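You operate a simulated robot arm through the tools that you are given. There is no shell and no other tool.

Carry out the task below with a simulated robot arm. There is one attempt and no reset: what you move stays moved.

TASK
Vent the vacuum box and move its stub to the carousel's green cell.
Fine: vent knob to VENT, lock paddle up, lid open; brake at tight before you seat it.

It is judged by the outcome, as a careful person would: the job done as asked, and still so three seconds after it is handed in. It fails if anything else is knocked over, pushed out of place, dropped, spilled or broken. A push-on lid holds only when it is set on centred and level and pressed home; a screw cap is set on level and turned clockwise until tight.

THE ROBOT
A 7-joint arm with a two-finger gripper, fixed in place. Base frame: the origin is at the foot of the arm, x ahead of it, y to its left, z up; the work surface is at about z = 76. Units: cm, degrees, N and s.
With the tool pointing down near the work surface it reaches from about 34 to 72 cm from the base axis. Its first joint turns from -66.0 to 66.0 degrees. Payload 2.45 kg.
The TCP is the grasp point between the finger pads, 2.6 cm short of the fingertips. In the tool frame z runs along the fingers and y along their closing line. Largest opening 9.6 cm; the body of the gripper starts 6.9 cm behind the TCP.
Orientation is that of the tool frame in the base frame, as a unit quaternion [x, y, z, w]. With the fingers straight down and closing along the base's y, the tool's x points along the base's -x, its y along +y and its z along -z.

THE INTERFACE
- The arm moves only by the tool play_rows. Its argument "increments" is one flat list of numbers, 6 for each row, row after row: the shift along the tool's x, y, z in m, then the turn, a rotation vector about the tool's x, y, z in degrees. In form: [dx, dy, dz, rx, ry, rz, dx, dy, dz, rx, ry, rz, ...]. A call has 1 to 20 rows; each row shifts and turns the commanded pose from where the row before left it, along the tool's axes as they then stand. "fingers" is the opening, from 0 (shut) to 1 (fully open), set as the call begins (left out, the last holds). Each row takes 0.2 s and may step no farther than 5 cm and 8.6 degrees from the row before; otherwise, or with a gripper value out of range, the whole call is refused. A pose out of reach is approached as far as the arm can. The call stops where the force on the tool passes 40 N (or 10 N more than at its start, if that is more) or the arm is blocked; 0.2 s more then pass. The fingers move at their own pace and stop on an object; they squeeze with about 34 N. The grip force told is the motor's: it shows also when the fingers shut on nothing. Time passes only in rows, and 0.2 s behind the last, so rows that do not move let the fingers close. It gives the time, the measured TCP pose, the force on the tool (base axes), the opening and the grip force at its end, in the units of the frame above (readings bear some noise), with the torque about the TCP (base axes, N m) and any sound that the robot's microphone picked up.
- Cameras (640 x 400 px; columns grow to the right, rows downward): "scene" is fixed at [18.38, -43.11, 140.56]; the picture's right is [0.36, -0.93, 0.00], its down [-0.69, -0.27, -0.67] and it looks along [0.62, 0.24, -0.74] (base axes); focal length 374 px, centre (320, 200). "wrist" rides on the gripper at [8.2, 0.3, -9.8] in the tool frame; the picture's right is [-0.04, 1.00, 0.00], its down [-0.73, -0.03, -0.68] and it looks along [-0.68, -0.03, 0.73] (tool axes); focal length 256 px, centre (320, 200). There is no depth. A picture from a camera that has moved, and an enlarged one, comes with that camera's place and axes in the base frame and with its lens.
- grab_frame(camera): a new picture of that camera. No time passes.
- close_up(camera, box): a new picture of the part [left, top, right, bottom] of that camera's present view, enlarged. No time passes.
- close_job(): hands the job in; it is judged then, once.

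Nothing tells you positions but the pictures and the camera data. Unless the task says otherwise, let go and move clear before handing in.

The tools are called as name(argument=value, ...) on one line, values as JSON. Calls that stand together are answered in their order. play_rows: Moves the arm, as the interface text tells. Its arguments: {"type":"object","properties":{"increments":{"type":"array"},"fingers":{"type":"number"}},"required":["increments"]} The other tools are called the same way: grab_frame (camera) takes a picture; close_up (camera, box) takes an enlarged picture of a part of a camera's view; close_job () hands the job in.

At the start:

```text
time: 0.0
ee_pos: [43.78, -23.33, 114.83]
ee_rot: [0.0, 1.0, 0.0, 0.001]
ft_force: [0.2, 0.2, -0.4]
wrist_torque: [0.01, 0.02, 0.0]
width: 9.58
finger_force: 0.2
```

scene: 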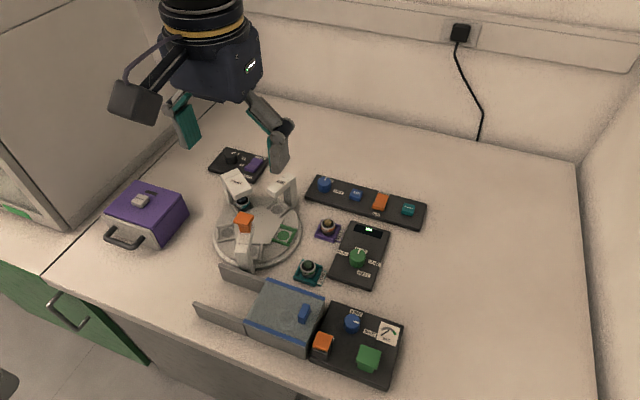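
wrist: 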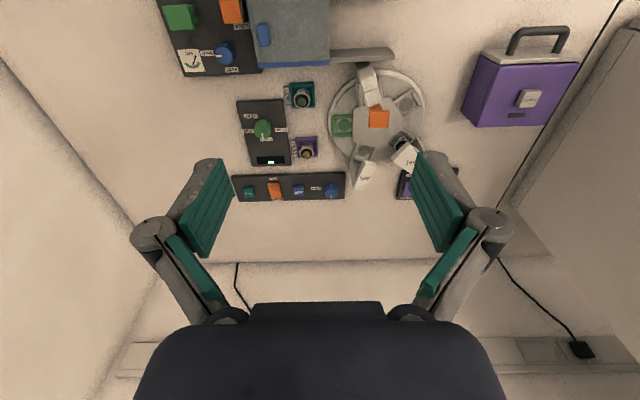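

I see a bench with a purple box, a carousel with coloured cells, several control panels and a grey/blue box. I'll take enlarged views to identify each one before moving.

close_up(camera="scene", box=[180, 140, 340, 280])

close_up(camera="scene", box=[190, 250, 430, 400])

close_up(camera="scene", box=[290, 160, 440, 300])

close_up(camera="scene", box=[90, 140, 280, 260])

close_up(camera="wrist", box=[150, 0, 350, 125])

close_up(camera="wrist", box=[220, 70, 460, 220])

```text
2.86 times, centred on (260, 210) of scene
camera zoom: at [18.38, -43.11, 140.56], right [0.36, -0.93, 0.0], down [-0.69, -0.27, -0.67], along [0.62, 0.24, -0.74], focal length 1070 px, centre (491, 171)
```

zoom: 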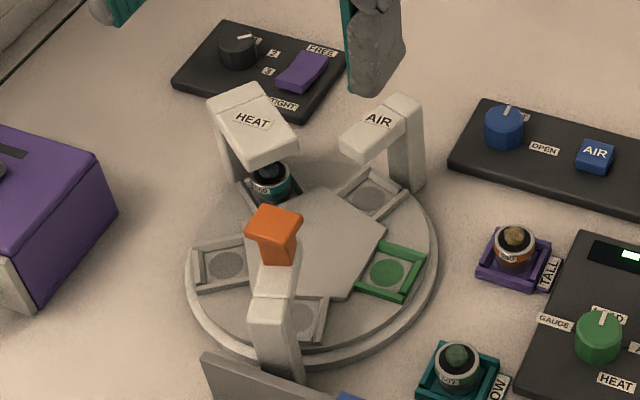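

```text
2.67 times, centred on (310, 325) of scene
camera zoom: at [18.38, -43.11, 140.56], right [0.36, -0.93, 0.0], down [-0.69, -0.27, -0.67], along [0.62, 0.24, -0.74], focal length 998 px, centre (347, -133)
```

zoom: 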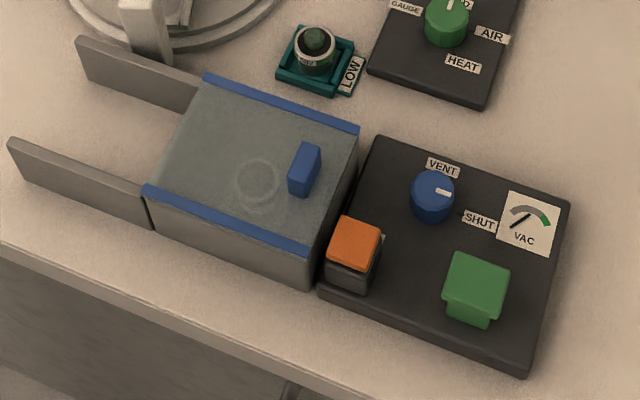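

```text
2.86 times, centred on (365, 230) of scene
camera zoom: at [18.38, -43.11, 140.56], right [0.36, -0.93, 0.0], down [-0.69, -0.27, -0.67], along [0.62, 0.24, -0.74], focal length 1070 px, centre (191, 114)
```

zoom: 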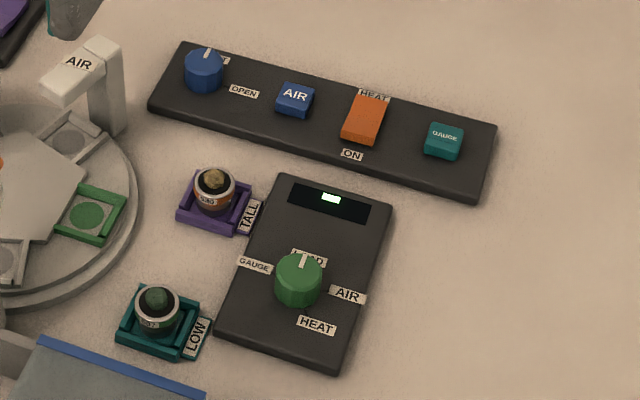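

```text
3.33 times, centred on (185, 200) of scene
camera zoom: at [18.38, -43.11, 140.56], right [0.36, -0.93, 0.0], down [-0.69, -0.27, -0.67], along [0.62, 0.24, -0.74], focal length 1248 px, centre (770, 200)
```

zoom: 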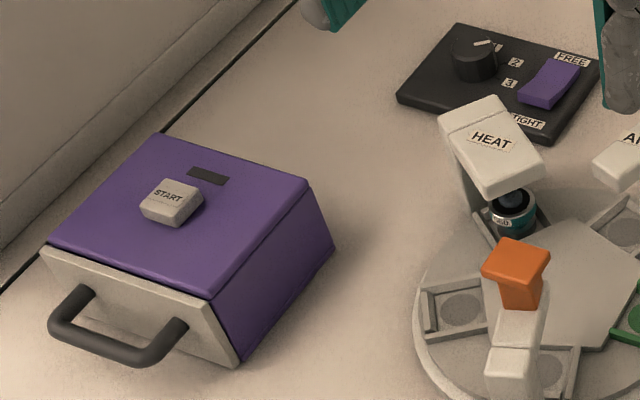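

```text
3.20 times, centred on (250, 62) of wrist
camera zoom: at [35.61, -22.98, 124.76], right [0.04, 1.0, 0.0], down [0.73, -0.03, 0.68], along [0.68, -0.03, -0.73], focal length 819 px, centre (544, 640)
```

zoom: 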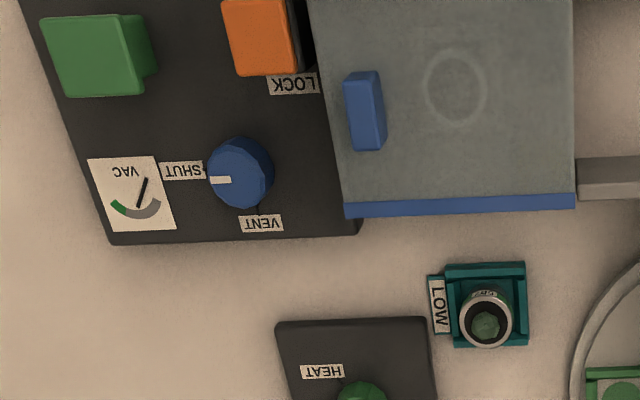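

```text
2.67 times, centred on (340, 145) of wrist
camera zoom: at [35.61, -22.98, 124.76], right [0.04, 1.0, 0.0], down [0.73, -0.03, 0.68], along [0.68, -0.03, -0.73], focal length 683 px, centre (267, 347)
```

zoom: 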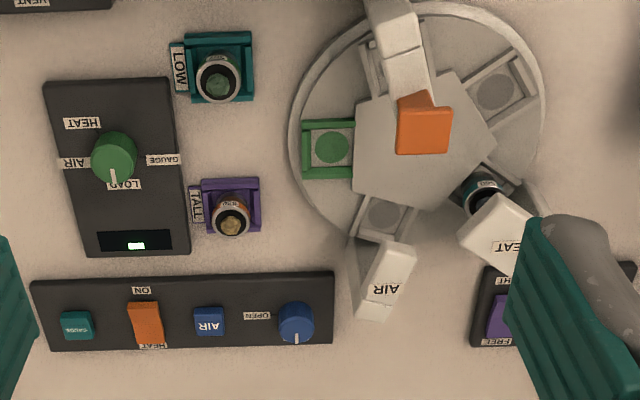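

The vacuum box is the grey box near (42.5, -27.5), with VENT knob near (45.4, -38.4) and the orange LOCK paddle beside it. The carousel is near (57.6, -14), with its brake panel further out near (76, -4). I need closer views of the controls.

close_up(camera="scene", box=[205, 140, 275, 190])

close_up(camera="scene", box=[300, 300, 410, 390])

close_up(camera="scene", box=[190, 250, 340, 370])

close_up(camera="scene", box=[205, 165, 305, 275])

close_up(camera="wrist", box=[150, 0, 270, 80])

close_up(camera="wrist", box=[380, 140, 480, 220])

```text
8.00 times, centred on (240, 165) of scene
camera zoom: at [18.38, -43.11, 140.56], right [0.36, -0.93, 0.0], down [-0.69, -0.27, -0.67], along [0.62, 0.24, -0.74], focal length 2995 px, centre (960, 480)
```

zoom: 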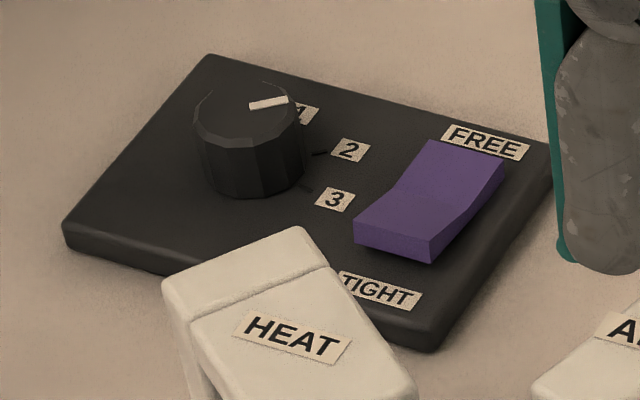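

```text
4.44 times, centred on (355, 345) of scene
camera zoom: at [18.38, -43.11, 140.56], right [0.36, -0.93, 0.0], down [-0.69, -0.27, -0.67], along [0.62, 0.24, -0.74], focal length 1664 px, centre (164, -444)
```

zoom: 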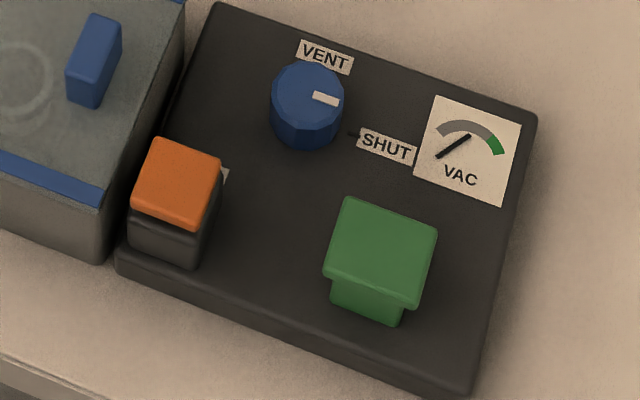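

```text
3.33 times, centred on (265, 310) of scene
camera zoom: at [18.38, -43.11, 140.56], right [0.36, -0.93, 0.0], down [-0.69, -0.27, -0.67], along [0.62, 0.24, -0.74], focal length 1248 px, centre (503, -167)
```

zoom: 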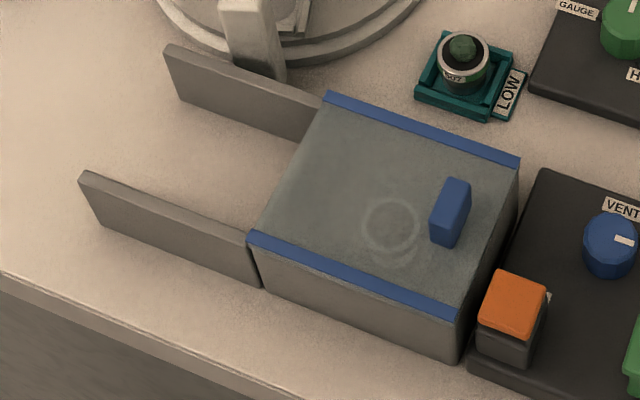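

```text
3.64 times, centred on (255, 220) of scene
camera zoom: at [18.38, -43.11, 140.56], right [0.36, -0.93, 0.0], down [-0.69, -0.27, -0.67], along [0.62, 0.24, -0.74], focal length 1361 px, centre (556, 127)
```

zoom: 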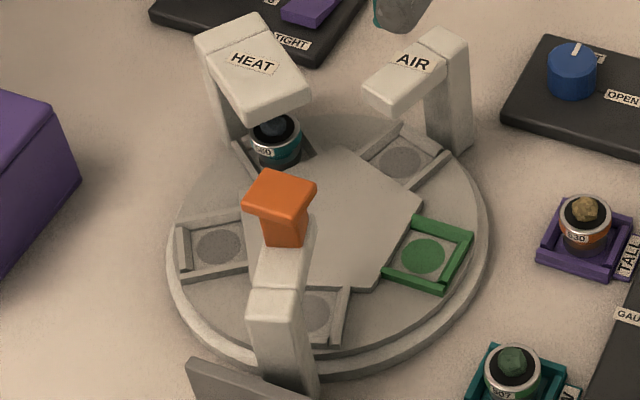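

```text
5.00 times, centred on (210, 40) of wrist
camera zoom: at [35.61, -22.98, 124.76], right [0.04, 1.0, 0.0], down [0.73, -0.03, 0.68], along [0.68, -0.03, -0.73], focal length 1280 px, centre (870, 1000)
```

zoom: 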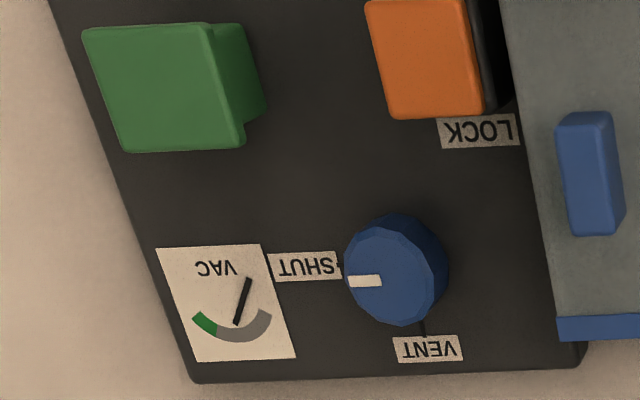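

```text
5.00 times, centred on (430, 180) of wrist
camera zoom: at [35.61, -22.98, 124.76], right [0.04, 1.0, 0.0], down [0.73, -0.03, 0.68], along [0.68, -0.03, -0.73], focal length 1280 px, centre (-230, 300)
```

zoom: 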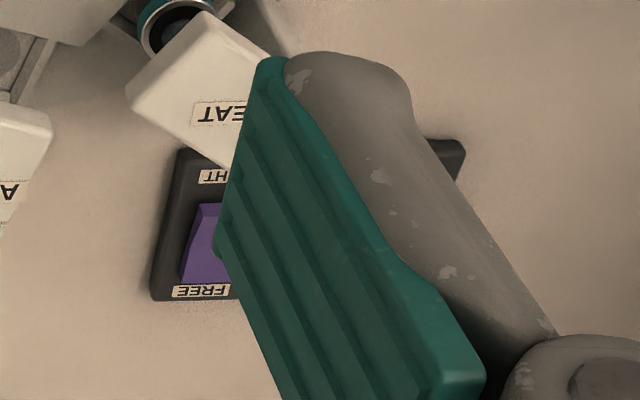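

I've worked out the layout: the VENT knob points at SHUT (towards -y), and VENT is towards +x, so it needs 90° counter-clockwise from above. The brake rocker looks pressed at FREE. I'll move above the knob for a closer look at the panel.

play_rows(increments=[-0.0029, -0.0252, 0.03, 0, 0, 0, -0.0029, -0.0252, 0.03, 0, 0, 0, -0.0029, -0.0252, 0.03, 0, 0, 0, -0.0029, -0.0252, 0.03, 0, 0, 0, -0.0029, -0.0252, 0.03, 0, 0, 0, -0.0029, -0.0252, 0.03, 0, 0, 0, 0, 0, 0, 0, 0, 0], fingers=0.5)

grab_frame(camera="wrist")

grab_frame(camera="scene")

```text
time: 1.6
ee_pos: [45.26, -38.63, 96.67]
ee_rot: [0.0, 1.0, 0.0, -0.001]
ft_force: [1.3, 0.1, 0.9]
wrist_torque: [-0.04, 0.02, 0.0]
width: 4.79
finger_force: 0.0
```

```text
taken
camera wrist: at [37.11, -38.2, 106.68], right [0.04, 1.0, 0.0], down [0.73, -0.03, 0.68], along [0.68, -0.03, -0.73], focal length 256 px, centre (320, 200)
```

wrist: 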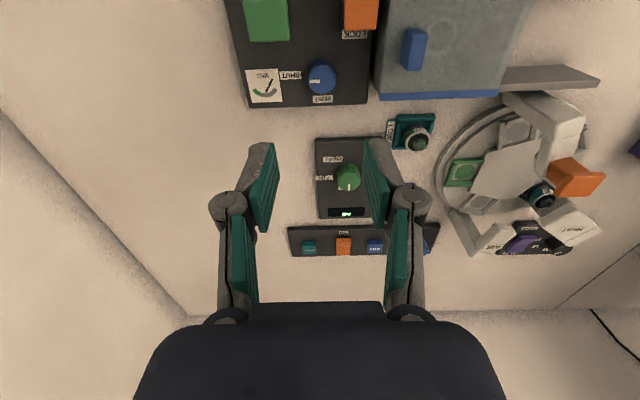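

```text
taken
```

scene: 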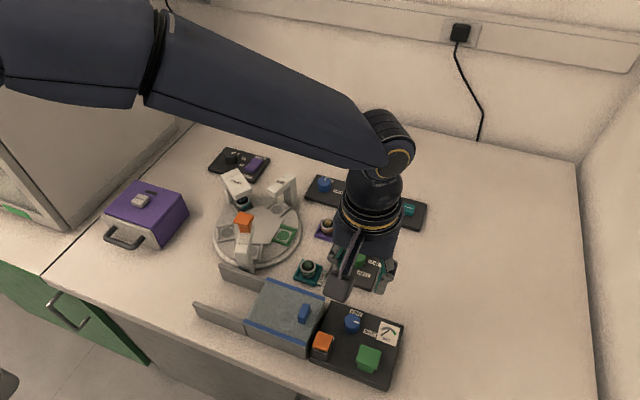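

The gripper is now above the panel. I'll zoom in on the lock paddle, knob, and lid.

close_up(camera="wrist", box=[225, 0, 385, 110])

close_up(camera="wrist", box=[360, 0, 620, 160])

close_up(camera="wrist", box=[430, 80, 640, 270])

```text
3.64 times, centred on (305, 55) of wrist
camera zoom: at [37.11, -38.2, 106.68], right [0.04, 1.0, 0.0], down [0.73, -0.03, 0.68], along [0.68, -0.03, -0.73], focal length 931 px, centre (374, 727)
```

zoom: 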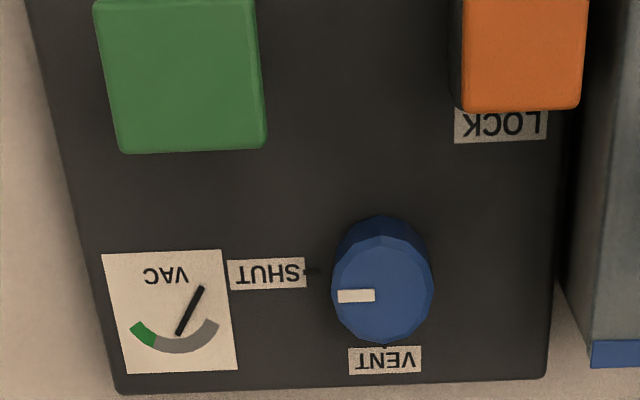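

```text
2.46 times, centred on (490, 80) of wrist
camera zoom: at [37.11, -38.2, 106.68], right [0.04, 1.0, 0.0], down [0.73, -0.03, 0.68], along [0.68, -0.03, -0.73], focal length 630 px, centre (-98, 495)
```

zoom: 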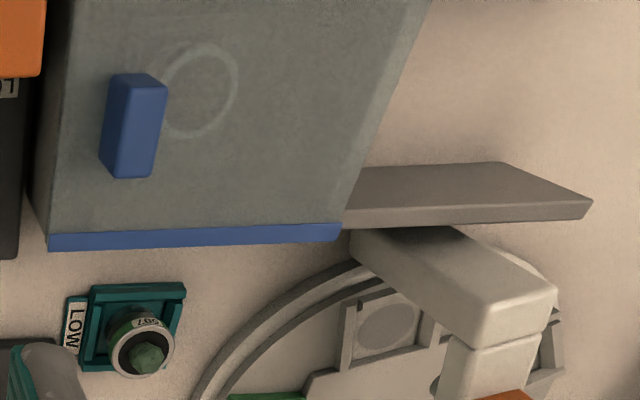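

```text
2.11 times, centred on (535, 175) of wrist
camera zoom: at [37.11, -38.2, 106.68], right [0.04, 1.0, 0.0], down [0.73, -0.03, 0.68], along [0.68, -0.03, -0.73], focal length 539 px, centre (-133, 253)
```

zoom: 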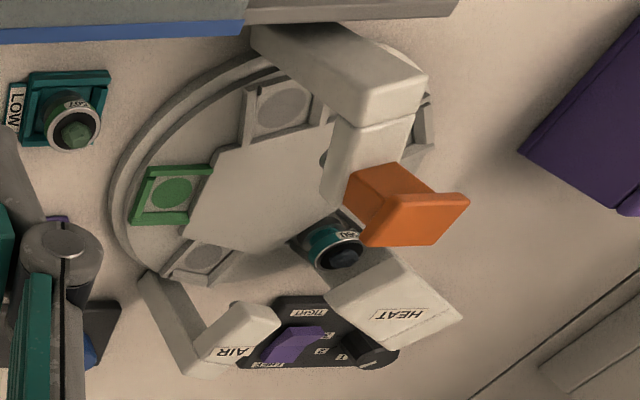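

The knob's centre comes out at about (45.6, -38.4) with its top at z of about 80.3. Before touching it I'll turn the wrist by -90° in the air. That checks the joint range and lets the wrist camera see the lock paddle from the side.

play_rows(increments=[0, 0, 0, 0, 0, -8.2, 0, 0, 0, 0, 0, -8.2, 0, 0, 0, 0, 0, -8.2, 0, 0, 0, 0, 0, -8.2, 0, 0, 0, 0, 0, -8.2, 0, 0, 0, 0, 0, -8.2, 0, 0, 0, 0, 0, -8.2, 0, 0, 0, 0, 0, -8.2, 0, 0, 0, 0, 0, -8.2, 0, 0, 0, 0, 0, -8.2, 0, 0, 0, 0, 0, -8.0, 0, 0, 0, 0, 0, 0])

grab_frame(camera="wrist")

```text
time: 4.2
ee_pos: [45.46, -38.47, 96.89]
ee_rot: [0.708, -0.706, -0.001, 0.0]
ft_force: [0.3, -1.5, 0.0]
wrist_torque: [0.0, -0.01, 0.0]
width: 4.82
finger_force: 0.1
```

```text
taken
camera wrist: at [45.21, -46.58, 106.72], right [-1.0, 0.04, 0.0], down [0.03, 0.73, 0.68], along [0.03, 0.68, -0.73], focal length 256 px, centre (320, 200)
```

wrist: 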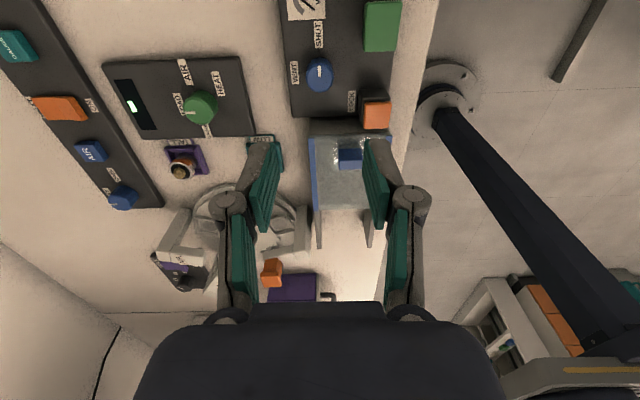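

The -90° turn is reachable. I'll move back and lower to see the lock paddle from a shallower angle.

close_up(camera="wrist", box=[280, 0, 420, 140])

play_rows(increments=[0.03, -0.012, 0.01, 0, 0, 0, 0.03, -0.012, 0.01, 0, 0, 0, 0.03, -0.012, 0.01, 0, 0, 0, 0.03, -0.012, 0.01, 0, 0, 0, 0.0, 0, 0.01, 0, 0, 0, 0, 0, 0, 0, 0, 0])

grab_frame(camera="wrist")

```text
2.86 times, centred on (350, 70) of wrist
camera zoom: at [45.21, -46.58, 106.72], right [-1.0, 0.04, 0.0], down [0.03, 0.73, 0.68], along [0.03, 0.68, -0.73], focal length 731 px, centre (234, 571)
```

zoom: 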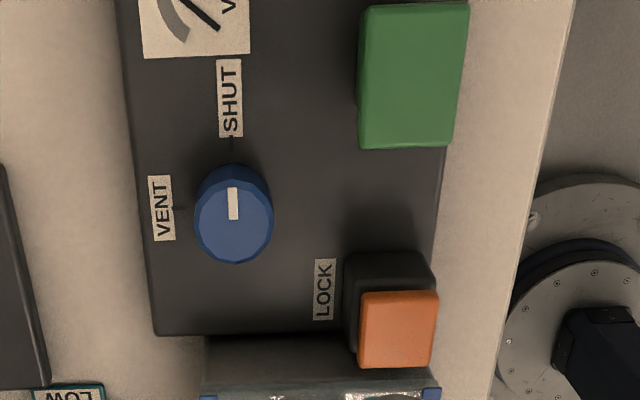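

```text
time: 5.6
ee_pos: [48.97, -48.96, 91.55]
ee_rot: [0.707, -0.707, 0.0, 0.0]
ft_force: [0.9, 0.9, 0.0]
wrist_torque: [-0.03, 0.01, 0.01]
width: 4.82
finger_force: 0.0
out of reach, approached as far as the arm can: row 4
```

```text
taken
camera wrist: at [48.62, -57.1, 101.58], right [-1.0, 0.04, 0.0], down [0.03, 0.73, 0.68], along [0.03, 0.68, -0.73], focal length 256 px, centre (320, 200)
```

wrist: 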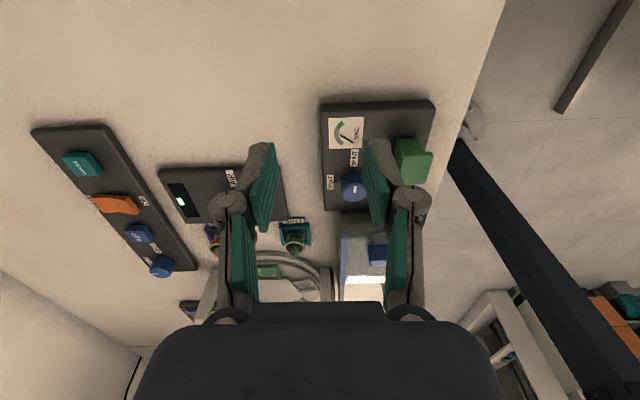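

I moved the wrong way in x, and a finger now hides the paddle. I'll shift towards -x so the paddle is centred in the wrist view.

play_rows(increments=[0, 0.035, 0.005, 0, 0, 0, 0, 0.035, 0.005, 0, 0, 0, 0, 0.03, 0.005, 0, 0, 0, 0, 0, 0, 0, 0, 0], fingers=1.0)

grab_frame(camera="wrist")

close_up(camera="wrist", box=[260, 120, 420, 240])

```text
time: 6.6
ee_pos: [38.88, -49.05, 90.26]
ee_rot: [-0.707, 0.707, 0.0, 0.0]
ft_force: [0.0, 0.5, -0.2]
wrist_torque: [-0.03, 0.0, 0.0]
width: 9.59
finger_force: 0.1
```

```text
taken
camera wrist: at [38.53, -57.1, 100.14], right [-1.0, 0.04, 0.0], down [0.03, 0.73, 0.68], along [0.03, 0.68, -0.73], focal length 256 px, centre (320, 200)
```

wrist: 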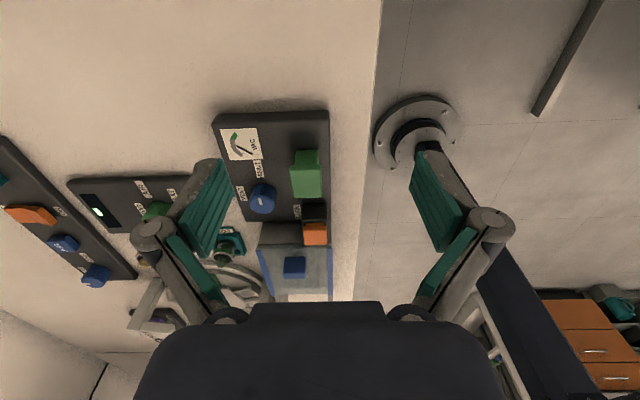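

```text
3.33 times, centred on (340, 180) of wrist
camera zoom: at [38.53, -57.1, 100.14], right [-1.0, 0.04, 0.0], down [0.03, 0.73, 0.68], along [0.03, 0.68, -0.73], focal length 853 px, centre (253, 267)
```

zoom: 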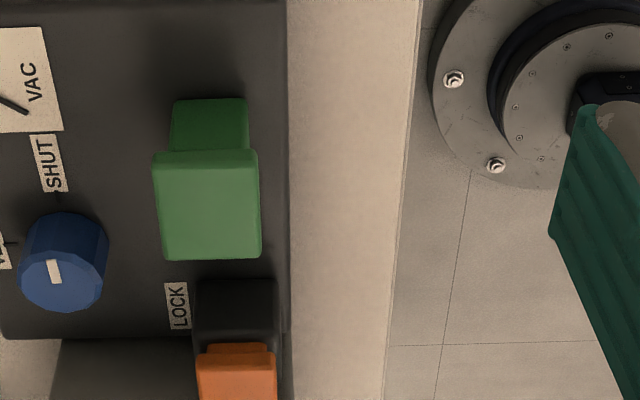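

close_up(camera="wrist", box=[270, 190, 350, 250])

close_up(camera="scene", box=[300, 310, 350, 370])

```text
6.67 times, centred on (310, 220) of wrist
camera zoom: at [38.53, -57.1, 100.14], right [-1.0, 0.04, 0.0], down [0.03, 0.73, 0.68], along [0.03, 0.68, -0.73], focal length 1707 px, centre (387, 67)
```

zoom: 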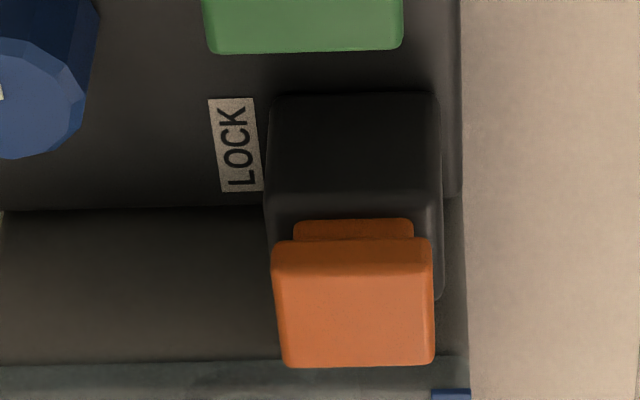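

```text
6.67 times, centred on (325, 340) of scene
camera zoom: at [18.38, -43.11, 140.56], right [0.36, -0.93, 0.0], down [-0.69, -0.27, -0.67], along [0.62, 0.24, -0.74], focal length 2496 px, centre (287, -733)
```

zoom: 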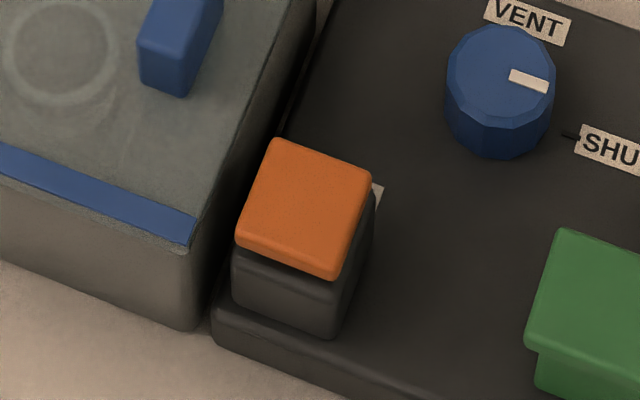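

The LOCK control is an orange cap on a stem above a dark housing, with the cap centre near (40.0, -35.2) and its top at about 82.2. It looks like it must be pulled up. The knob comes first: I'll go back above it, undo the wrist turn, and check alignment.

play_rows(increments=[-0.0355, -0.0224, -0.02, 0, 0, 0, -0.0355, -0.0224, -0.01, 0, 0, 0, -0.0355, -0.0224, -0.01, 0, 0, 0, 0, 0, 0, 0, 0, 8.2, 0, 0, 0, 0, 0, 8.2, 0, 0, 0, 0, 0, 8.2, 0, 0, 0, 0, 0, 8.2, 0, 0, 0, 0, 0, 8.2, 0, 0, 0, 0, 0, 8.2, 0, 0, 0, 0, 0, 8.2, 0, 0, 0, 0, 0, 8.2, 0, 0, 0, 0, 0, 8.2, 0, 0, 0, 0, 0, 8.2, 0, 0, 0, 0, 0, 8.0, 0, 0, 0, 0, 0, 0], fingers=0.5)

grab_frame(camera="wrist")

```text
time: 9.8
ee_pos: [45.57, -38.27, 94.31]
ee_rot: [0.001, 1.0, 0.0, 0.0]
ft_force: [-0.2, 0.7, 0.4]
wrist_torque: [-0.01, -0.03, 0.03]
width: 4.81
finger_force: 0.1
```

```text
taken
camera wrist: at [37.52, -37.9, 104.18], right [0.04, 1.0, 0.0], down [0.73, -0.03, 0.68], along [0.68, -0.03, -0.73], focal length 256 px, centre (320, 200)
```

wrist: 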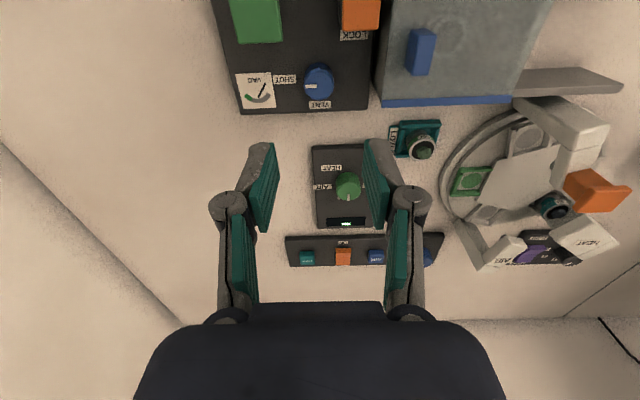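

I'm over the knob at (45.57, -38.27). I'll descend partway and check alignment again.

play_rows(increments=[0, -0.001, 0.03, 0, 0, 0, 0, 0, 0.03, 0, 0, 0, 0, 0, 0.02, 0, 0, 0, 0, 0, 0, 0, 0, 0])

grab_frame(camera="wrist")

close_up(camera="scene", box=[280, 260, 440, 380])

```text
time: 10.8
ee_pos: [45.63, -38.5, 86.28]
ee_rot: [0.0, 1.0, 0.0, 0.0]
ft_force: [0.1, -0.3, -0.1]
wrist_torque: [0.01, -0.03, 0.0]
width: 4.8
finger_force: 0.2
```

```text
taken
camera wrist: at [37.51, -38.06, 96.2], right [0.04, 1.0, 0.0], down [0.73, -0.03, 0.68], along [0.68, -0.03, -0.73], focal length 256 px, centre (320, 200)
```

wrist: 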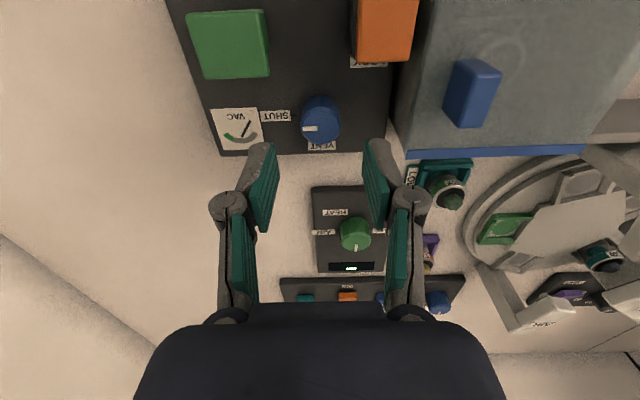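

```text
3.33 times, centred on (360, 320) of scene
camera zoom: at [18.38, -43.11, 140.56], right [0.36, -0.93, 0.0], down [-0.69, -0.27, -0.67], along [0.62, 0.24, -0.74], focal length 1248 px, centre (187, -200)
```

zoom: 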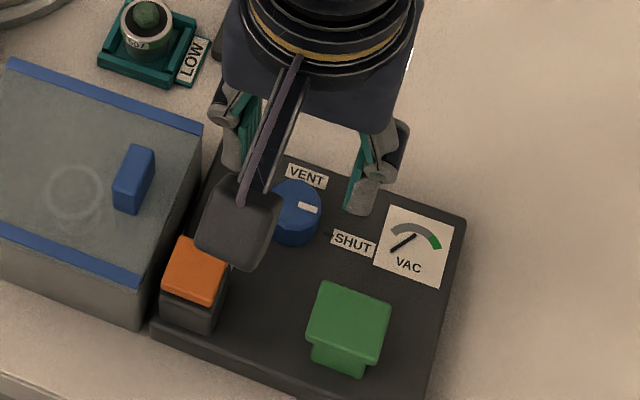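

close_up(camera="wrist", box=[260, 80, 400, 170])

```text
4.44 times, centred on (330, 125) of wrist
camera zoom: at [37.51, -38.06, 96.2], right [0.04, 1.0, 0.0], down [0.73, -0.03, 0.68], along [0.68, -0.03, -0.73], focal length 1138 px, centre (276, 533)
```

zoom: 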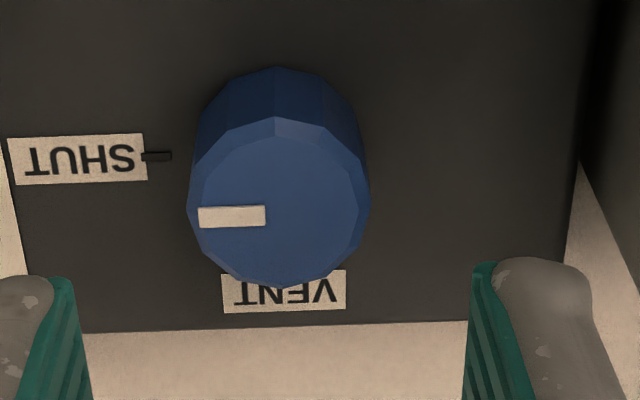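

The alignment is good, so I'll descend to z of about 81.4 and close on the knob.

play_rows(increments=[0, 0.001, 0.02, 0, 0, 0, 0, 0, 0.02, 0, 0, 0, 0, 0, 0.009, 0, 0, 0, 0, 0, 0, 0, 0, 0])

play_rows(increments=[0, 0, 0, 0, 0, 0, 0, 0, 0, 0, 0, 0, 0, 0, 0, 0, 0, 0, 0, 0, 0, 0, 0, 0], fingers=0.2)

close_up(camera="wrist", box=[220, 100, 420, 220])

```text
time: 11.8
ee_pos: [45.72, -38.25, 81.31]
ee_rot: [0.0, 1.0, 0.001, 0.0]
ft_force: [0.6, -0.7, 0.7]
wrist_torque: [0.0, 0.05, 0.03]
width: 4.81
finger_force: 0.1
```

```text
time: 12.8
ee_pos: [45.71, -38.41, 81.32]
ee_rot: [0.0, 1.0, -0.001, 0.0]
ft_force: [1.4, -7.2, -5.0]
wrist_torque: [-0.24, -0.26, 0.02]
width: 2.77
finger_force: 44.8
```

```text
3.20 times, centred on (320, 160) of wrist
camera zoom: at [37.57, -37.99, 91.2], right [0.04, 1.0, 0.0], down [0.73, -0.03, 0.68], along [0.68, -0.03, -0.73], focal length 819 px, centre (320, 328)
```

zoom: 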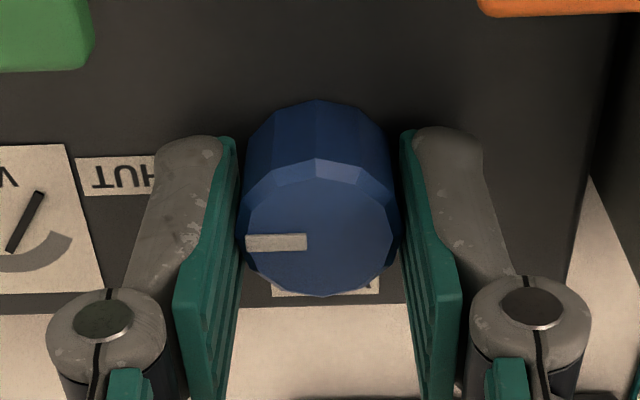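

The knob is gripped at 2.77 cm. I'll relieve the small side load and turn 45° first.

play_rows(increments=[0, -0.0015, 0, 0, 0, 0, 0, 0, 0, 0, 0, -7.5, 0, 0, 0, 0, 0, -7.5, 0, 0, 0, 0, 0, -7.5, 0, 0, 0, 0, 0, -7.5, 0, 0, 0, 0, 0, -7.5, 0, 0, 0, 0, 0, -7.5, 0, 0, 0, 0, 0, 0])

close_up(camera="wrist", box=[220, 100, 420, 220])

```text
time: 14.6
ee_pos: [45.68, -38.27, 81.23]
ee_rot: [-0.383, 0.924, 0.002, 0.001]
ft_force: [1.2, 19.0, 0.0]
wrist_torque: [0.66, -0.2, -0.04]
width: 2.77
finger_force: 45.0
```

```text
3.20 times, centred on (320, 160) of wrist
camera zoom: at [39.71, -43.8, 91.19], right [-0.68, 0.73, 0.0], down [0.54, 0.5, 0.68], along [0.5, 0.46, -0.73], focal length 819 px, centre (320, 328)
```

zoom: 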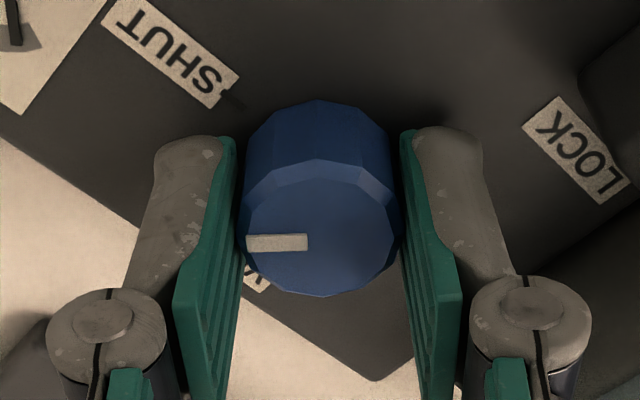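

The knob turns with the gripper. I'll correct the side load and finish the remaining 45°.

play_rows(increments=[-0.0007, 0.0007, 0, 0, 0, 0, 0, 0, 0, 0, 0, -7.5, 0, 0, 0, 0, 0, -7.5, 0, 0, 0, 0, 0, -7.5, 0, 0, 0, 0, 0, -7.5, 0, 0, 0, 0, 0, -7.5, 0, 0, 0, 0, 0, -7.5, 0, 0, 0, 0, 0, 0])

close_up(camera="wrist", box=[220, 80, 420, 220])

close_up(camera="scene", box=[280, 260, 440, 380])

```text
time: 16.4
ee_pos: [45.56, -38.14, 81.3]
ee_rot: [0.708, -0.706, -0.003, 0.0]
ft_force: [-10.5, 23.0, 10.5]
wrist_torque: [0.68, 0.13, -0.05]
width: 2.77
finger_force: 45.4
```

```text
2.86 times, centred on (320, 150) of wrist
camera zoom: at [45.28, -46.35, 91.18], right [-1.0, 0.04, 0.0], down [0.03, 0.73, 0.68], along [0.02, 0.68, -0.73], focal length 731 px, centre (320, 343)
```

zoom: 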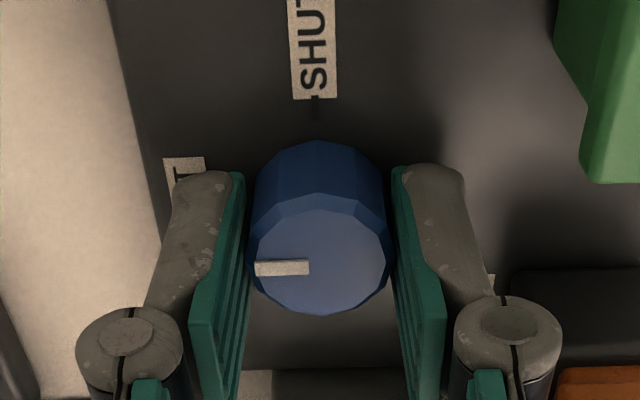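

```text
3.33 times, centred on (360, 320) of scene
camera zoom: at [18.35, -43.05, 140.58], right [0.36, -0.93, 0.0], down [-0.69, -0.27, -0.67], along [0.63, 0.24, -0.74], focal length 1248 px, centre (187, -200)
```

zoom: 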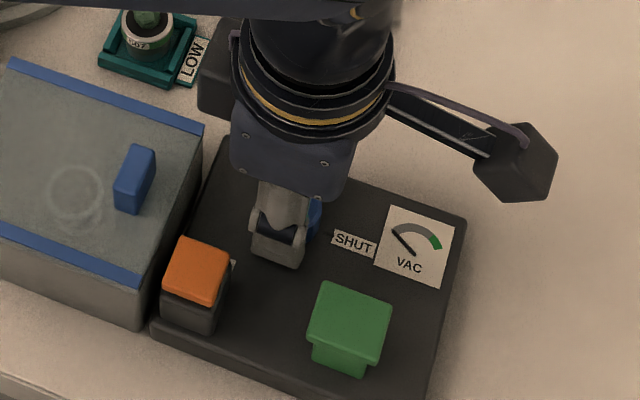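

The pointer now faces VENT and the gauge needle has moved. I'll release and lift clear, then check the knob and gauge.

play_rows(increments=[0, 0, 0, 0, 0, 0, 0, 0, 0, 0, 0, 0, 0, 0, 0, 0, 0, 0, 0, 0, -0.02, 0, 0, 0, 0, 0, -0.03, 0, 0, 0, 0, 0, -0.03, 0, 0, 0, 0, 0, 0, 0, 0, 0], fingers=0.45)

grab_frame(camera="wrist")

close_up(camera="scene", box=[280, 290, 420, 390])

```text
time: 18.0
ee_pos: [45.4, -38.53, 89.34]
ee_rot: [-0.707, 0.707, -0.001, 0.0]
ft_force: [-0.8, -0.9, -0.4]
wrist_torque: [0.0, -0.01, -0.01]
width: 4.34
finger_force: 0.0
```

```text
taken
camera wrist: at [45.18, -46.56, 99.23], right [-1.0, 0.04, 0.0], down [0.03, 0.73, 0.68], along [0.03, 0.68, -0.73], focal length 256 px, centre (320, 200)
```

wrist: 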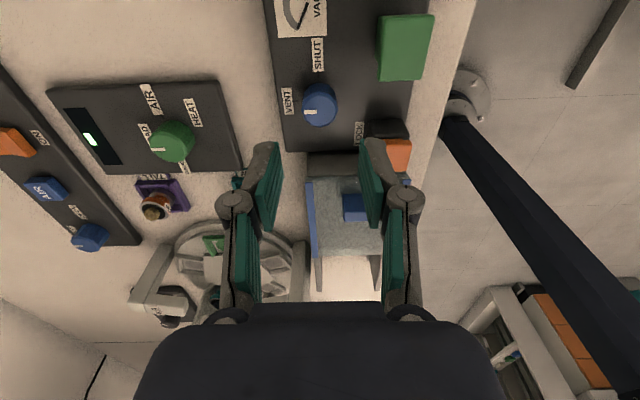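

```text
4.00 times, centred on (350, 340) of scene
camera zoom: at [18.38, -43.11, 140.56], right [0.36, -0.93, 0.0], down [-0.69, -0.27, -0.67], along [0.62, 0.24, -0.74], focal length 1497 px, centre (200, -360)
```

zoom: 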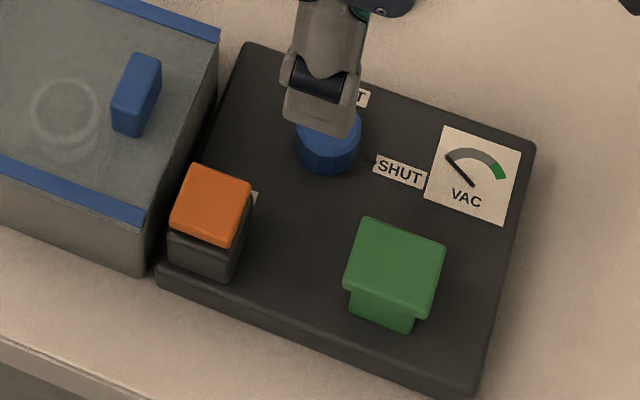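

The gauge is at its empty end, so the box is vented. Next is the LOCK cap: I'll move above (40.0, -35.2) and check alignment.

play_rows(increments=[-0.0167, 0.027, 0, 0, 0, 0, -0.0167, 0.027, 0, 0, 0, 0, 0, 0, 0.015, 0, 0, 0, 0, 0, 0, 0, 0, 0])

close_up(camera="wrist", box=[220, 60, 420, 200])

close_up(camera="scene", box=[280, 290, 420, 390])

```text
time: 19.0
ee_pos: [40.2, -35.08, 87.8]
ee_rot: [-0.707, 0.707, 0.0, 0.0]
ft_force: [-0.2, 1.1, 0.3]
wrist_torque: [0.01, 0.0, -0.02]
width: 4.32
finger_force: 0.0
```

```text
2.86 times, centred on (320, 130) of wrist
camera zoom: at [39.86, -43.21, 97.73], right [-1.0, 0.04, 0.0], down [0.03, 0.73, 0.68], along [0.03, 0.68, -0.73], focal length 731 px, centre (320, 400)
```

zoom: 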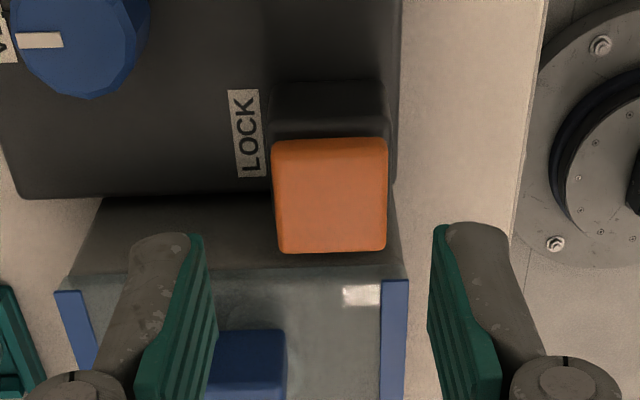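

```text
4.00 times, centred on (350, 340) of scene
camera zoom: at [18.38, -43.11, 140.56], right [0.36, -0.93, 0.0], down [-0.69, -0.27, -0.67], along [0.62, 0.24, -0.74], focal length 1497 px, centre (200, -360)
```

zoom: 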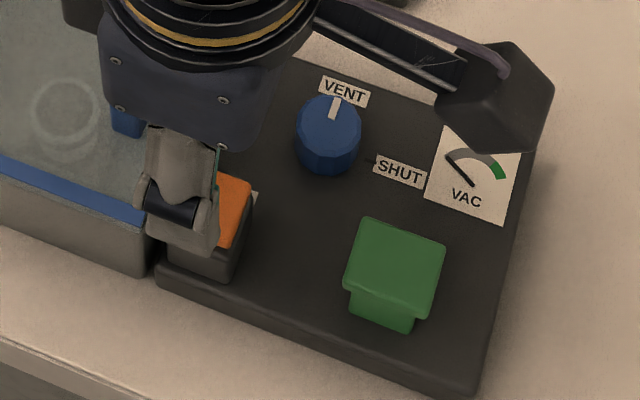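

The knob reads VENT. I'll lower so only the fingertips overlap the orange cap above the dark housing, then close on it.

play_rows(increments=[0.0008, 0.002, 0.02, 0, 0, 0, 0, 0, 0.018, 0, 0, 0, 0, 0, 0, 0, 0, 0])

close_up(camera="wrist", box=[220, 80, 420, 220])

```text
time: 19.8
ee_pos: [39.87, -35.14, 84.07]
ee_rot: [0.707, -0.707, 0.0, 0.0]
ft_force: [0.8, -0.2, 0.8]
wrist_torque: [0.02, 0.01, 0.0]
width: 4.32
finger_force: 0.0
```

```text
2.86 times, centred on (320, 150) of wrist
camera zoom: at [39.57, -43.23, 93.9], right [-1.0, 0.04, 0.0], down [0.03, 0.73, 0.68], along [0.03, 0.68, -0.73], focal length 731 px, centre (320, 343)
```

zoom: 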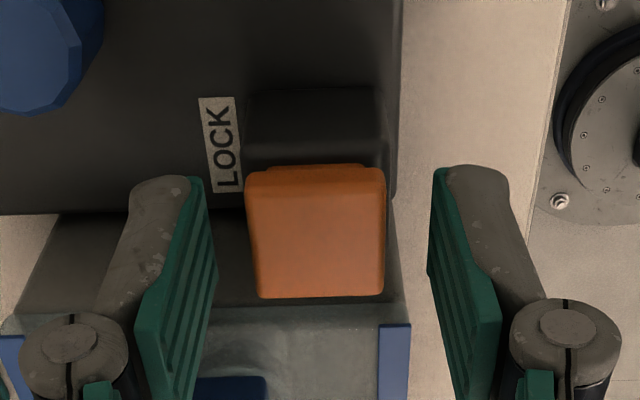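

play_rows(increments=[0, 0, 0, 0, 0, 0, 0, 0, 0, 0, 0, 0, 0, 0, 0, 0, 0, 0, 0, 0, 0, 0, 0, 0], fingers=0.15)

close_up(camera="wrist", box=[220, 80, 420, 220])

close_up(camera="scene", box=[280, 290, 420, 390])

```text
time: 20.8
ee_pos: [40.0, -35.17, 84.08]
ee_rot: [-0.707, 0.707, 0.0, 0.0]
ft_force: [3.0, 0.1, -0.9]
wrist_torque: [-0.09, -0.07, -0.06]
width: 2.48
finger_force: 45.2
```

```text
2.86 times, centred on (320, 150) of wrist
camera zoom: at [39.6, -43.23, 93.93], right [-1.0, 0.04, 0.0], down [0.03, 0.73, 0.68], along [0.03, 0.68, -0.73], focal length 731 px, centre (320, 343)
```

zoom: 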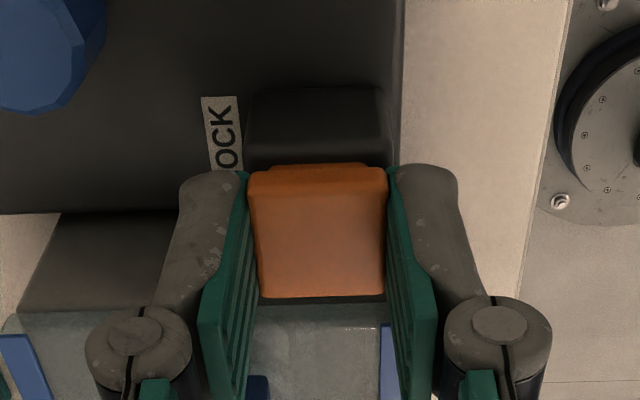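

```text
4.00 times, centred on (350, 340) of scene
camera zoom: at [18.39, -43.11, 140.56], right [0.36, -0.93, 0.0], down [-0.69, -0.27, -0.67], along [0.62, 0.24, -0.74], focal length 1497 px, centre (200, -360)
```

zoom: 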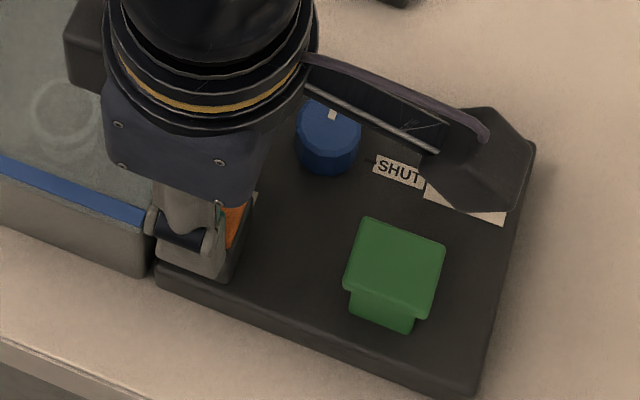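

The cap is gripped at 2.48 cm. I'll pull straight up gently.

play_rows(increments=[0, 0, -0.003, 0, 0, 0, 0, 0, -0.003, 0, 0, 0, 0, 0, -0.003, 0, 0, 0, 0, 0, 0, 0, 0, 0])

close_up(camera="wrist", box=[220, 80, 420, 220])

```text
time: 21.8
ee_pos: [39.95, -35.13, 85.01]
ee_rot: [0.708, -0.707, 0.001, 0.0]
ft_force: [-1.8, -0.3, 0.6]
wrist_torque: [0.33, 0.03, 0.14]
width: 2.5
finger_force: 45.6
```

```text
2.86 times, centred on (320, 150) of wrist
camera zoom: at [39.62, -43.23, 94.91], right [-1.0, 0.04, 0.0], down [0.03, 0.73, 0.68], along [0.03, 0.68, -0.73], focal length 731 px, centre (320, 343)
```

zoom: 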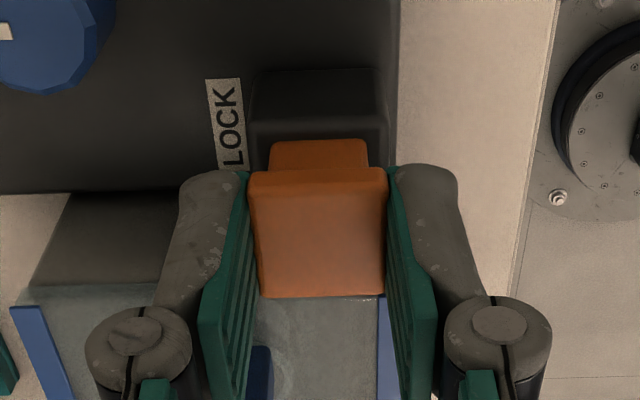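

The stem is sliding out, so it does pull up. I'll continue until I feel the stop.

play_rows(increments=[0, 0, -0.003, 0, 0, 0, 0, 0, -0.002, 0, 0, 0, 0, 0, 0, 0, 0, 0])

play_rows(increments=[0, 0, -0.003, 0, 0, 0, 0, 0, -0.002, 0, 0, 0, 0, 0, 0, 0, 0, 0])

close_up(camera="wrist", box=[220, 80, 420, 220])

```text
time: 22.6
ee_pos: [39.94, -35.19, 85.43]
ee_rot: [-0.707, 0.708, 0.001, 0.0]
ft_force: [-6.0, -3.6, -3.0]
wrist_torque: [-0.46, 0.08, 0.2]
width: 2.49
finger_force: 45.2
```

```text
time: 23.4
ee_pos: [39.89, -35.09, 85.79]
ee_rot: [-0.707, 0.707, 0.001, 0.0]
ft_force: [-1.8, -10.6, -36.1]
wrist_torque: [-0.24, 0.03, 0.01]
width: 2.51
finger_force: 44.2
```

```text
2.86 times, centred on (320, 150) of wrist
camera zoom: at [39.63, -43.22, 95.72], right [-1.0, 0.04, 0.0], down [0.03, 0.73, 0.68], along [0.03, 0.68, -0.73], focal length 731 px, centre (320, 343)
```

zoom: 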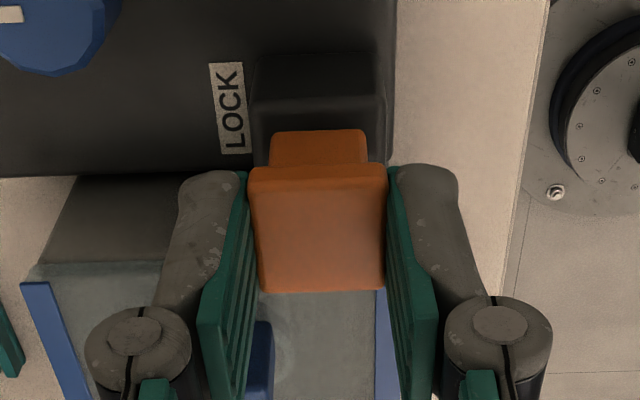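

The pull force reached 36 N, so the paddle is at its upper stop (about 1.7 cm up). I'll release and rise clear, then check that it stays up.

play_rows(increments=[0, 0, 0.001, 0, 0, 0, 0, 0, 0, 0, 0, 0])

play_rows(increments=[0, 0, 0, 0, 0, 0, 0, 0, 0, 0, 0, 0, 0, 0, 0, 0, 0, 0, 0, 0, -0.02, 0, 0, 0, 0, 0, -0.03, 0, 0, 0, 0, 0, 0, 0, 0, 0], fingers=0.45)

grab_frame(camera="wrist")

grab_frame(camera="scene")

```text
time: 24.0
ee_pos: [39.97, -35.17, 85.74]
ee_rot: [-0.707, 0.707, 0.002, -0.001]
ft_force: [-7.8, -6.5, -30.5]
wrist_torque: [-0.1, 0.16, 0.01]
width: 2.48
finger_force: 44.7
```

```text
time: 25.4
ee_pos: [40.0, -35.19, 90.78]
ee_rot: [0.707, -0.707, 0.0, 0.0]
ft_force: [0.1, -0.6, 0.0]
wrist_torque: [-0.03, 0.0, 0.02]
width: 4.33
finger_force: 0.1
```

```text
taken
camera wrist: at [39.71, -43.2, 100.8], right [-1.0, 0.04, 0.0], down [0.03, 0.73, 0.68], along [0.03, 0.68, -0.73], focal length 256 px, centre (320, 200)
```

wrist: 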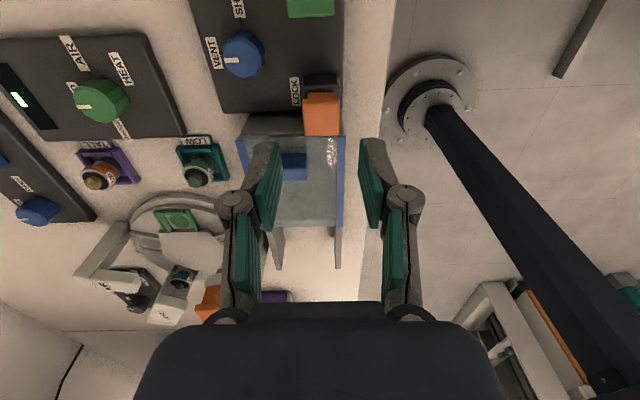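

```text
taken
```

scene: 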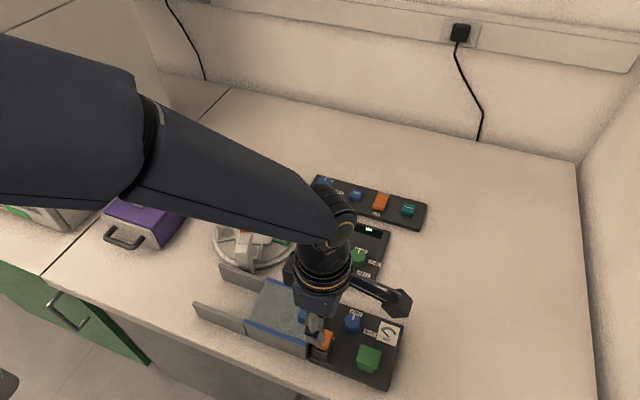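

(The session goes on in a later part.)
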